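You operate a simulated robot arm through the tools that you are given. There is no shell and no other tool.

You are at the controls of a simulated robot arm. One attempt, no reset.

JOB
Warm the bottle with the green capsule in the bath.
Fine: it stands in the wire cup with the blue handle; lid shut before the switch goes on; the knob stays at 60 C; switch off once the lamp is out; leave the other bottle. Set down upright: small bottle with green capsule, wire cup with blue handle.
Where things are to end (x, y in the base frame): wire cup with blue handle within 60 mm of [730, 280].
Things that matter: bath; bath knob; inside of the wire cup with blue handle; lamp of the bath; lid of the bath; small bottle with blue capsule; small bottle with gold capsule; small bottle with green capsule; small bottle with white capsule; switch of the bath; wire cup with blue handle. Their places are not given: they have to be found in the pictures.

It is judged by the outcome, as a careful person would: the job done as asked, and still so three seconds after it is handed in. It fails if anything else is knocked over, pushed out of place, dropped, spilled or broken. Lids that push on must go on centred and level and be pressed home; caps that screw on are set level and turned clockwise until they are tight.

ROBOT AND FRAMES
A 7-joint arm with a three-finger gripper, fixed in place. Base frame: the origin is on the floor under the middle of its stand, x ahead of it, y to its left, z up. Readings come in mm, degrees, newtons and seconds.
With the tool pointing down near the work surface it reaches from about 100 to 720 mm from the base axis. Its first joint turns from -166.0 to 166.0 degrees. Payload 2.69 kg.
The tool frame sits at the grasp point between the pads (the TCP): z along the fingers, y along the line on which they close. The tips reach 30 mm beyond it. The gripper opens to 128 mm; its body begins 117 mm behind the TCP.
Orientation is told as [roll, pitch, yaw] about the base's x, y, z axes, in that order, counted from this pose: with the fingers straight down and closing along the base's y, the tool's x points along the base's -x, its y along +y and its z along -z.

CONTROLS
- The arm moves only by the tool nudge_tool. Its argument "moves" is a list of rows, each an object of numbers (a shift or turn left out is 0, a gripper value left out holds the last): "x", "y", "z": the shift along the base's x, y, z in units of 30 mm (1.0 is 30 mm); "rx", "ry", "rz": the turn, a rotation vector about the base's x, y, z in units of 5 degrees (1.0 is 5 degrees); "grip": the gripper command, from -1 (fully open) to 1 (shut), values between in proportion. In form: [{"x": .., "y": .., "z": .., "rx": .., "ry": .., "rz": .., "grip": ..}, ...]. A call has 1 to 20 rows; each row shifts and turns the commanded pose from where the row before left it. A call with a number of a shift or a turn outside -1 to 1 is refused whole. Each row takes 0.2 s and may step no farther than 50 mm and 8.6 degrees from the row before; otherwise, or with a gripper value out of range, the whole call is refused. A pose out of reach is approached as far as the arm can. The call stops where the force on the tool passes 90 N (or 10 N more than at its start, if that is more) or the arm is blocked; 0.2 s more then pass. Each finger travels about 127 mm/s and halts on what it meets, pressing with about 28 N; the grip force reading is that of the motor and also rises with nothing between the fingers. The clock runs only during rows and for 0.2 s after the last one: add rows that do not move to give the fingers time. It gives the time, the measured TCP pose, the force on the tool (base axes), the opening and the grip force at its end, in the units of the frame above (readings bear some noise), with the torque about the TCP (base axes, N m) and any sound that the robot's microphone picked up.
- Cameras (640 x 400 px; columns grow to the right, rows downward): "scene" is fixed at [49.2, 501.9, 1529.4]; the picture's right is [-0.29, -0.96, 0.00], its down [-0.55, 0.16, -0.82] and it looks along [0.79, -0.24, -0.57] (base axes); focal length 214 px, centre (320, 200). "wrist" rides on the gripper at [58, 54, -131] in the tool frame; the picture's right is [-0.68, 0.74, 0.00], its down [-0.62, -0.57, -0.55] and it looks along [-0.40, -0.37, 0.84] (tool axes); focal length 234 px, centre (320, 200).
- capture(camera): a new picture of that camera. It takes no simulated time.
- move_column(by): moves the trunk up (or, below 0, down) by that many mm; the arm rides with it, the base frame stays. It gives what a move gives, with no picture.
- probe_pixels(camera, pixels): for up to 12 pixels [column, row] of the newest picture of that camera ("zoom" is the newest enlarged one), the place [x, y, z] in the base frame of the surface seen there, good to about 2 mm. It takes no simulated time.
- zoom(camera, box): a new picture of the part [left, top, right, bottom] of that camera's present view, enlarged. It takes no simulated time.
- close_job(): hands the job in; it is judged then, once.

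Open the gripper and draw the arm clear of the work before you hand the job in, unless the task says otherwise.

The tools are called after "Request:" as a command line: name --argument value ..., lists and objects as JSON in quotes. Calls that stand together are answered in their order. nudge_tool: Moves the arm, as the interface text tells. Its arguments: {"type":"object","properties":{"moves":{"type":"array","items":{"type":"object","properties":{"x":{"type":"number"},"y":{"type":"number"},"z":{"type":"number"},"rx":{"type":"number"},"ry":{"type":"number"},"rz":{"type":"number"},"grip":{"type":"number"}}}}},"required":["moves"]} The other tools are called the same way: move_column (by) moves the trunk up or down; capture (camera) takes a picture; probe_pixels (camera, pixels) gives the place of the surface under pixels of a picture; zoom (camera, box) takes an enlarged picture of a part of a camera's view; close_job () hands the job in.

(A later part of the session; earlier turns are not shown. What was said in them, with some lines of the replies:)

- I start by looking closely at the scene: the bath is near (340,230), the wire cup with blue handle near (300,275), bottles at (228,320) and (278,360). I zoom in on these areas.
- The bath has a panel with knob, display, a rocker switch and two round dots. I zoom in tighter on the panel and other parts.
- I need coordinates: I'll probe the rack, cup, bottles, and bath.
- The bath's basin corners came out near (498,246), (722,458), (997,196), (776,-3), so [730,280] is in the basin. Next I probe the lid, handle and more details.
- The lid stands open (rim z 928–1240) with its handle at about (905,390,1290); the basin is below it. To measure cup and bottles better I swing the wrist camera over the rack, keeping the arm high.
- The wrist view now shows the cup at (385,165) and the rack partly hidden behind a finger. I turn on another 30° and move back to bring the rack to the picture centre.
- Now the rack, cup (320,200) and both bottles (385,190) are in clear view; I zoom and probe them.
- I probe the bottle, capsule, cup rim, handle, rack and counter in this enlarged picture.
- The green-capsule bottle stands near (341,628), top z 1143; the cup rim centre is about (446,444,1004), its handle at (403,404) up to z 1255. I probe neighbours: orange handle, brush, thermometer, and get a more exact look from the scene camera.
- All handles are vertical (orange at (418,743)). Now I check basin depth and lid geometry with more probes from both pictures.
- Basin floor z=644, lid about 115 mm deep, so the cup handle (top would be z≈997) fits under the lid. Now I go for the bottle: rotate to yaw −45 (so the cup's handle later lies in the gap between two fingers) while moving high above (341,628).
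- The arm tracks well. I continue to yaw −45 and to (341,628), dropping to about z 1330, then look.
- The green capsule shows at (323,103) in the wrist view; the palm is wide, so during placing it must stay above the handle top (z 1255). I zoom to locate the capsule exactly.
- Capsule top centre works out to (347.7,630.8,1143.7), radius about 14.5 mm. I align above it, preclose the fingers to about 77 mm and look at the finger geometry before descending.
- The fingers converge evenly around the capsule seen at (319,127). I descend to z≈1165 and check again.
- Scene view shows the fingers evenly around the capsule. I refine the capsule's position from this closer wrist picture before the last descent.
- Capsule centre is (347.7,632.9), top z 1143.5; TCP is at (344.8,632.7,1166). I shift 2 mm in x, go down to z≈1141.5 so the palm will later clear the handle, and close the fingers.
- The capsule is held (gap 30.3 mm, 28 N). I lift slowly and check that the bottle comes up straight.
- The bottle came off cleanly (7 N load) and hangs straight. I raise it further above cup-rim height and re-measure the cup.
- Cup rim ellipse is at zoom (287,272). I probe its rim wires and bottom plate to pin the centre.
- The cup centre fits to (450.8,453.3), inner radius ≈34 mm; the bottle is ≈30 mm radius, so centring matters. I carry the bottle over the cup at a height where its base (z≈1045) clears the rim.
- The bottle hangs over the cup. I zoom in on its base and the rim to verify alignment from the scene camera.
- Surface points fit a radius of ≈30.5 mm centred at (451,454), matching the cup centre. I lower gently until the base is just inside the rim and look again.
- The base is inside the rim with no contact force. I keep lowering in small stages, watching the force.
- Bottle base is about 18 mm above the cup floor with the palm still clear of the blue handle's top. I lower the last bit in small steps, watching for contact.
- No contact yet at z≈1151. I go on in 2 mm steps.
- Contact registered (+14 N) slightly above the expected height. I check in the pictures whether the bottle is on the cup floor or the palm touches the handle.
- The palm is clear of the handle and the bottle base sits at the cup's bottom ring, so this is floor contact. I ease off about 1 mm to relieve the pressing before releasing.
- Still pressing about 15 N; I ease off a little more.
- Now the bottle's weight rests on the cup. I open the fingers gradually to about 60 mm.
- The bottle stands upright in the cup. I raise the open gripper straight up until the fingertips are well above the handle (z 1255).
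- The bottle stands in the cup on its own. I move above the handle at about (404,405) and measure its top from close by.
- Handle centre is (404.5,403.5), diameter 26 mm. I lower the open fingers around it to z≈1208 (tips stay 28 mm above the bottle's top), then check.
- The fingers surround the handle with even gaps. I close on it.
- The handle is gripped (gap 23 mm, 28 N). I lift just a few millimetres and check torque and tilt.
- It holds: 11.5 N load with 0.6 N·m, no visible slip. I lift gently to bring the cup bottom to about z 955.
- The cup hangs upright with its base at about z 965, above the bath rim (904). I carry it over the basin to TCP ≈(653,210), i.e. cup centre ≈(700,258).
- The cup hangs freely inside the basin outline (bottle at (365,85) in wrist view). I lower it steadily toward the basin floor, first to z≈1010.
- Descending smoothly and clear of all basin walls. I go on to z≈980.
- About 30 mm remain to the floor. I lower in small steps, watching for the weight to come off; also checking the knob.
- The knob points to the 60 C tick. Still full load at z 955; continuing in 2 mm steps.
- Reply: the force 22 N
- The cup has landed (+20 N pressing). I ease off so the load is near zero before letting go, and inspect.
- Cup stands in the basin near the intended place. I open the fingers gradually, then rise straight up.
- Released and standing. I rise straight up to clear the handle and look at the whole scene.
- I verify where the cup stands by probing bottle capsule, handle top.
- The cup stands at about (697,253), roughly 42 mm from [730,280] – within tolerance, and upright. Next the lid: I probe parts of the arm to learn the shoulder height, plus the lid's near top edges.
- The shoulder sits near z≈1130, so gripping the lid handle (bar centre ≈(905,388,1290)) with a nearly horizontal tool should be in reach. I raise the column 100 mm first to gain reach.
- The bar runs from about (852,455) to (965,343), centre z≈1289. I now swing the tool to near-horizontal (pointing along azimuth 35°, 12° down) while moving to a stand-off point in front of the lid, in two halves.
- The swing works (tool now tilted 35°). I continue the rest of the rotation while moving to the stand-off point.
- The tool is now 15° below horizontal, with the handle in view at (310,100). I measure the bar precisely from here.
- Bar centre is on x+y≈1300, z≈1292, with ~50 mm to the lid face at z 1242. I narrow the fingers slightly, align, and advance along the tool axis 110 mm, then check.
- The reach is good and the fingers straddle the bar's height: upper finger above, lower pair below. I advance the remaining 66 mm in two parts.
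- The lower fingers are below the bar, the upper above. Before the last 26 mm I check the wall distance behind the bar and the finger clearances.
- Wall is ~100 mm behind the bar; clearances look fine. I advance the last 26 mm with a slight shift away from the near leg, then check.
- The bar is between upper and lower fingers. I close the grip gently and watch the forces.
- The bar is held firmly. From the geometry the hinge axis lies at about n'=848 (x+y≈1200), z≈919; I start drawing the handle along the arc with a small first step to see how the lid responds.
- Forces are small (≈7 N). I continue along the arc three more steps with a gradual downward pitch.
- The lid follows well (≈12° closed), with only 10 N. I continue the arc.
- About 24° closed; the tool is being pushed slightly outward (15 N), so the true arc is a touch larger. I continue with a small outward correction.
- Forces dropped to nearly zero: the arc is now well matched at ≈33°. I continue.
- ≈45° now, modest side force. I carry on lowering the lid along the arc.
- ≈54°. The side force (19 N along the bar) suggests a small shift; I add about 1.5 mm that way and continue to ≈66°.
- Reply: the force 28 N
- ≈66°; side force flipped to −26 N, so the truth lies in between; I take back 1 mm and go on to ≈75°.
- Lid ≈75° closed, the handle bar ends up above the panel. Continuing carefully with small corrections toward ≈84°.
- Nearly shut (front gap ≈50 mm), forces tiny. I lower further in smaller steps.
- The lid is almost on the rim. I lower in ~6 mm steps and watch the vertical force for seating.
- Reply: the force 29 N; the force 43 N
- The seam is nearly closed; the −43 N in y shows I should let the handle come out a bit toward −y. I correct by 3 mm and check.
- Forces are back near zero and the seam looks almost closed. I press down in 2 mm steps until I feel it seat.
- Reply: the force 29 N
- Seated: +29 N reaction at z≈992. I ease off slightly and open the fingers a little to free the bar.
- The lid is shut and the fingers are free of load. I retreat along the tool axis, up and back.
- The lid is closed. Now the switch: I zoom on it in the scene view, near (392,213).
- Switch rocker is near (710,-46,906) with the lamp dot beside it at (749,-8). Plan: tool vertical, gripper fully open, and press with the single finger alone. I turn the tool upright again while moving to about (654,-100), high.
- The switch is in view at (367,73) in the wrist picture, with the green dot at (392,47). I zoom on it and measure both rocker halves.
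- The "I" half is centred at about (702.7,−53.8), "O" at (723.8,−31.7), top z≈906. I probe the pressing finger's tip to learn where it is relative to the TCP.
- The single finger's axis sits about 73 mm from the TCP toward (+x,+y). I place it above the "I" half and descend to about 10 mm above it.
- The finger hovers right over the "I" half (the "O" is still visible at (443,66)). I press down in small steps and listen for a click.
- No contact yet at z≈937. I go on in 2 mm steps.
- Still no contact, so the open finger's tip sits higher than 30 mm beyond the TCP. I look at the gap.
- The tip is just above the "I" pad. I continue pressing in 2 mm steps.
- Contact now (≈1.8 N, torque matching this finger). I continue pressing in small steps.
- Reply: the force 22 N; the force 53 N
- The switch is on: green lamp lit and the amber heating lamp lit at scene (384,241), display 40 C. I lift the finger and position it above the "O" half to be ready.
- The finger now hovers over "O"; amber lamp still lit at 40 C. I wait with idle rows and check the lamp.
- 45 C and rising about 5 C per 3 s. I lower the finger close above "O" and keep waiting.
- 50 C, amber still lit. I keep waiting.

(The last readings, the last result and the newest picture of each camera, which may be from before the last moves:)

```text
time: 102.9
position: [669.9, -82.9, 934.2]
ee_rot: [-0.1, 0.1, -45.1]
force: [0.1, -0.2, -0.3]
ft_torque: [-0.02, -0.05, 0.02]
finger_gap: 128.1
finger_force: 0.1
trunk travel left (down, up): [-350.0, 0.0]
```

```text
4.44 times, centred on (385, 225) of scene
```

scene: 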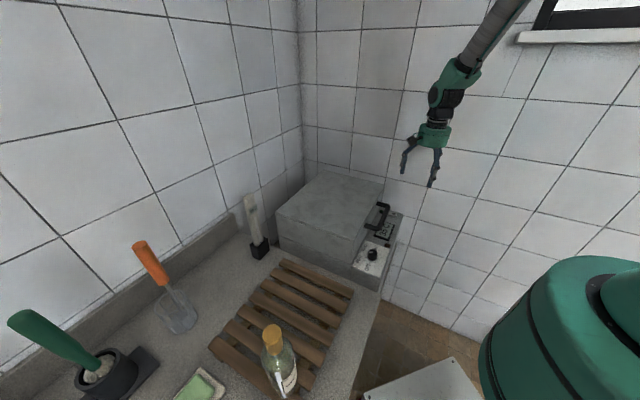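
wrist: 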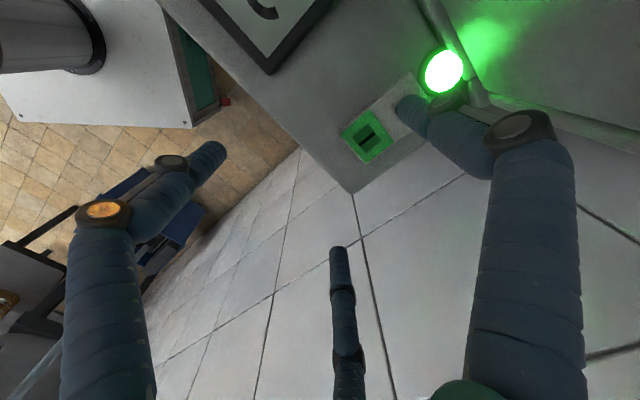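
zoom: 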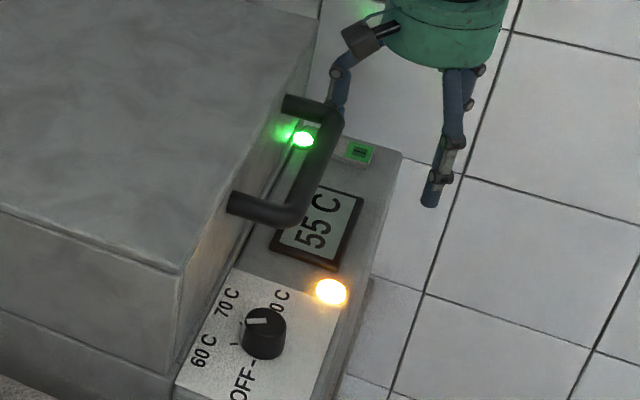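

55 C. A few more seconds of waiting, checking more often.

Request:
nudge_tool --moves '[{"grip": -1}, {"grip": -1}, {"grip": -1}, {"grip": -1}, {"grip": -1}, {"grip": -1}, {"grip": -1}, {"grip": -1}, {"grip": -1}, {"grip": -1}]'

Request:
zoom --camera "scene" --box '[340, 180, 430, 270]'

```text
time: 105.1
position: [670.2, -82.2, 933.7]
ee_rot: [-0.1, 0.2, -45.2]
force: [0.5, 0.6, -0.1]
ft_torque: [0.01, -0.02, -0.02]
finger_gap: 128.0
finger_force: 0.0
trunk travel left (down, up): [-350.0, 0.0]
```

```text
4.44 times, centred on (385, 225) of scene
```

zoom: 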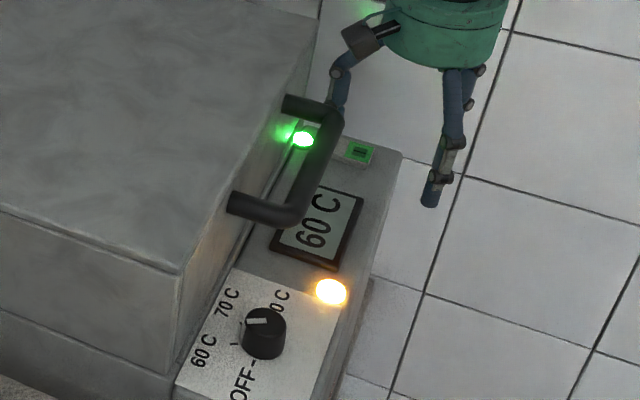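

Display reads 60 C but the amber lamp is still lit. I keep waiting.

Request:
nudge_tool --moves '[{"grip": -1}, {"grip": -1}, {"grip": -1}, {"grip": -1}, {"grip": -1}, {"grip": -1}, {"grip": -1}]'

Request:
zoom --camera "scene" --box '[340, 180, 430, 270]'

```text
time: 106.7
position: [670.6, -82.7, 932.8]
ee_rot: [-0.1, 0.1, -45.1]
force: [0.1, -0.5, 0.6]
ft_torque: [0.01, 0.02, -0.02]
finger_gap: 128.2
finger_force: 0.0
trunk travel left (down, up): [-350.0, 0.0]
```

```text
4.44 times, centred on (385, 225) of scene
```

zoom: 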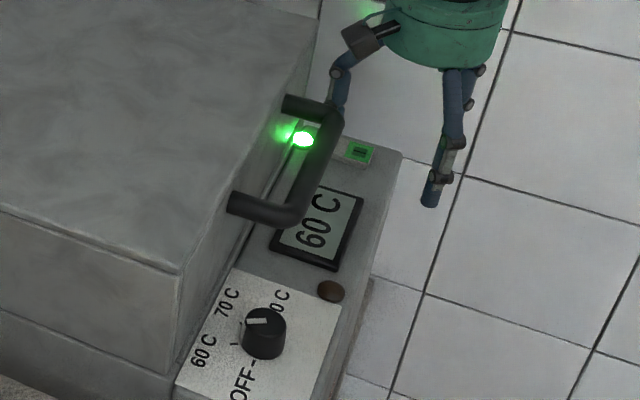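

The amber lamp is out at 60 C. I now press "O" to switch off.

Request:
nudge_tool --moves '[{"z": -0.2, "grip": -1}, {"z": -0.1, "grip": -1}, {"grip": -1}]'

Request:
nudge_tool --moves '[{"z": -0.06, "grip": -1}, {"grip": -1}]'

Request:
zoom --camera "scene" --box '[340, 180, 430, 270]'

```text
time: 107.5
position: [669.6, -83.2, 926.3]
ee_rot: [-0.1, 0.1, -45.1]
force: [0.2, 1.0, -0.6]
ft_torque: [0.01, -0.05, -0.04]
finger_gap: 127.9
finger_force: 0.0
trunk travel left (down, up): [-350.0, 0.0]
```

```text
time: 108.1
position: [670.8, -84.2, 924.7]
ee_rot: [-0.1, 0.0, -45.1]
force: [-0.2, 0.3, 3.7]
ft_torque: [0.15, -0.16, 0.08]
finger_gap: 128.1
finger_force: 0.1
trunk travel left (down, up): [-350.0, 0.0]
```

```text
4.44 times, centred on (385, 225) of scene
```

zoom: 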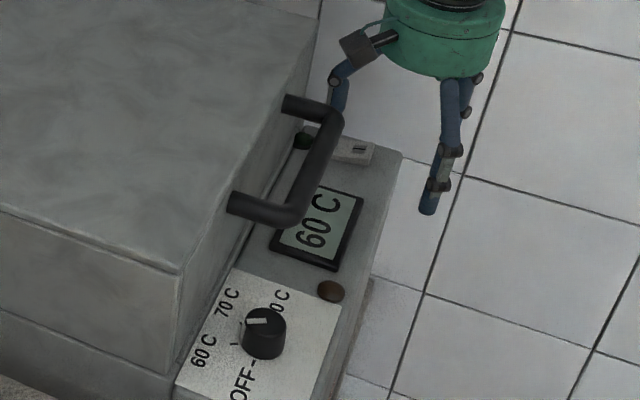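

Switch is off and the green lamp is out. I lift the finger clear and retreat upward, then check the lid seam and everything else.

Request:
nudge_tool --moves '[{"z": 0.4, "grip": -1}, {"z": 0.8, "grip": -1}, {"z": 1, "grip": -1}, {"z": 1, "grip": -1}, {"z": 1, "grip": -1}, {"z": 1, "grip": -1}, {"z": 1, "grip": -1}, {"x": -0.5, "y": 0, "z": 0.5, "grip": -1}, {"x": -0.8, "grip": -1}, {"x": -0.8, "grip": -1}, {"grip": -1}]'

Request:
zoom --camera "scene" --box '[265, 210, 375, 290]'

Request:
zoom --camera "scene" --box '[340, 190, 420, 290]'

Request:
capture --camera "scene"

Request:
capture --camera "wrist"

```text
time: 110.5
position: [608.4, -83.3, 1127.0]
ee_rot: [-0.2, 0.0, -45.1]
force: [-0.9, 0.3, 0.0]
ft_torque: [-0.03, -0.04, 0.0]
finger_gap: 128.0
finger_force: 0.1
trunk travel left (down, up): [-350.0, 0.0]
```

```text
5.00 times, centred on (320, 250) of scene
```

zoom: 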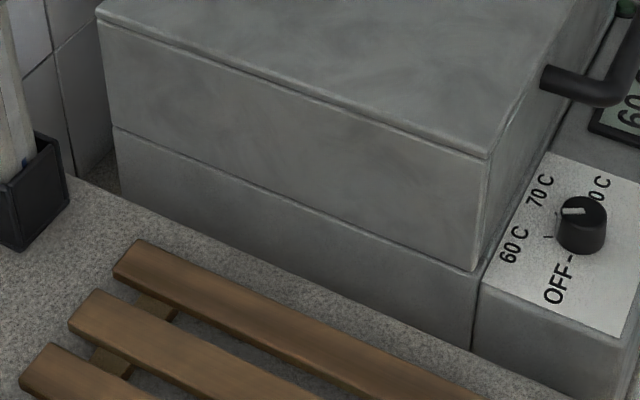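

```text
4.00 times, centred on (380, 240) of scene
```

zoom: 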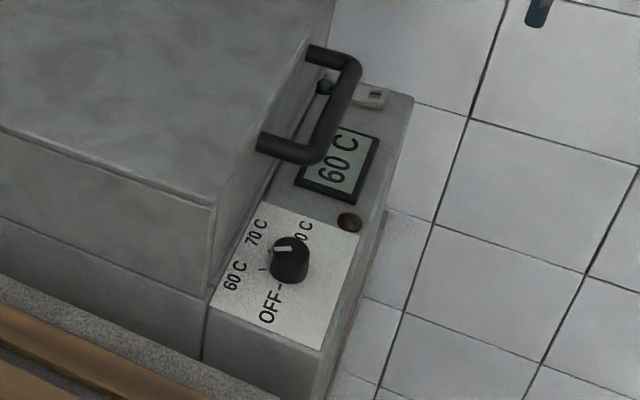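

```text
taken
```

scene: 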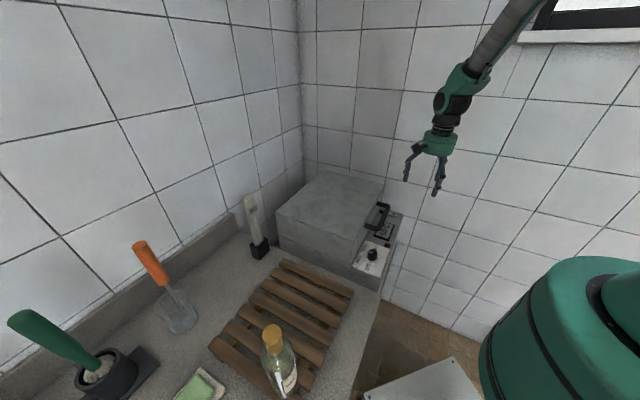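

```text
taken
```

wrist: 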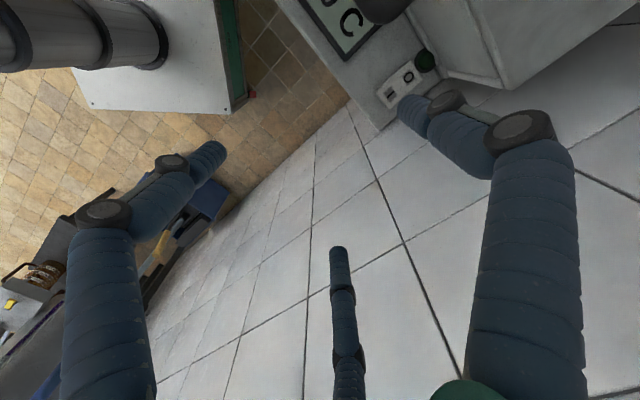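

The seam looks tight. I probe the lid's top at several points to confirm it lies level.

Request:
probe_pixels --camera "scene" --pixels '[[285, 208], [310, 215], [350, 235], [330, 180], [370, 185], [345, 210], [320, 190], [355, 250], [340, 255], [300, 245]]'

Request:
zoom --camera "wrist" --box '[360, 30, 460, 130]'

```text
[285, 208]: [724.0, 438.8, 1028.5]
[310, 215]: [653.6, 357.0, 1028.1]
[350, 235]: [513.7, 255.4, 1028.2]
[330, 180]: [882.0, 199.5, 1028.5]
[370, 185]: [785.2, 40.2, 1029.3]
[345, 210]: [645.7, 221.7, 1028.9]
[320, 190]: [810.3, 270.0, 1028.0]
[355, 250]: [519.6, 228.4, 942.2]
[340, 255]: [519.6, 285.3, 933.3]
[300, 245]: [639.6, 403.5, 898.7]
```

```text
4.00 times, centred on (410, 80) of wrist
```

zoom: 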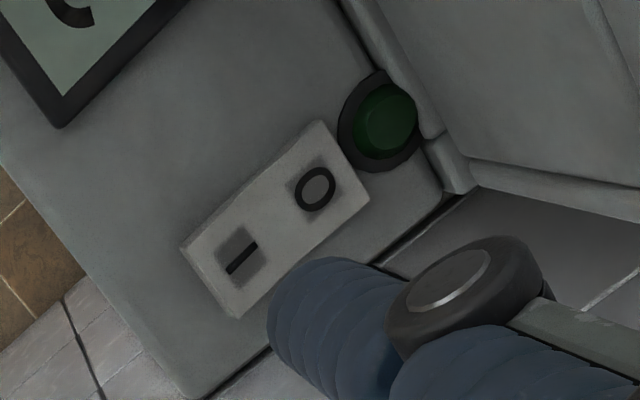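

The lid lies level (z 1028 everywhere), switch is off, knob untouched at 60 C, other bottle untouched. I draw the arm further clear, then hand in.

Request:
nudge_tool --moves '[{"x": -0.6, "z": 0.8, "grip": -1}, {"x": -0.8, "z": 0.8, "grip": -1}, {"x": -0.8, "z": 0.8, "grip": -1}, {"x": -0.8, "z": 0.6, "grip": -1}, {"x": -0.6, "z": 0.4, "grip": -1}, {"grip": -1}, {"grip": -1}]'

Request:
capture --camera "scene"

```text
time: 112.1
position: [498.9, -82.6, 1226.3]
ee_rot: [-0.1, 0.0, -45.2]
force: [1.1, -0.1, -0.1]
ft_torque: [0.03, 0.03, 0.01]
finger_gap: 128.3
finger_force: 0.0
trunk travel left (down, up): [-350.0, 0.0]
```

```text
taken
```

scene: 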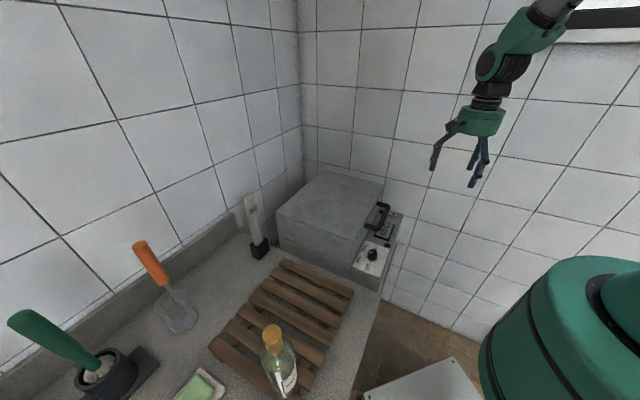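

The arm is clear with the gripper open, the lid is shut, the lamps are out, and nothing else has moved. I hand the job in.

Request:
close_job

```text
The job is handed in.
```

The green-capsule bottle has been warmed in the bath and the job is handed in; I have not seen the verdict.

- **Bottle and cup:** I lowered the bottle into the wire cup with the blue handle, then carried the cup by its handle into the basin. Both looked upright when I let go. The cup stood at about (697, 253), roughly 42 mm from the target [730, 280]. I could not see inside again once the lid was down.
- **Lid:** I swung it shut by its handle before the switch went on. It lies level, with the top at z 1028 mm everywhere I probed, and the seam is tight.
- **Heating:** I pressed the switch on, and the amber lamp stayed lit until shortly after the display reached 60 C. Once it went out I pressed the switch off, and the green lamp went out too.
- **Rest:** The knob still points to 60 C. The gold-capsule bottle and everything else on the counter were not touched. The gripper is open and the arm is clear of the bath.
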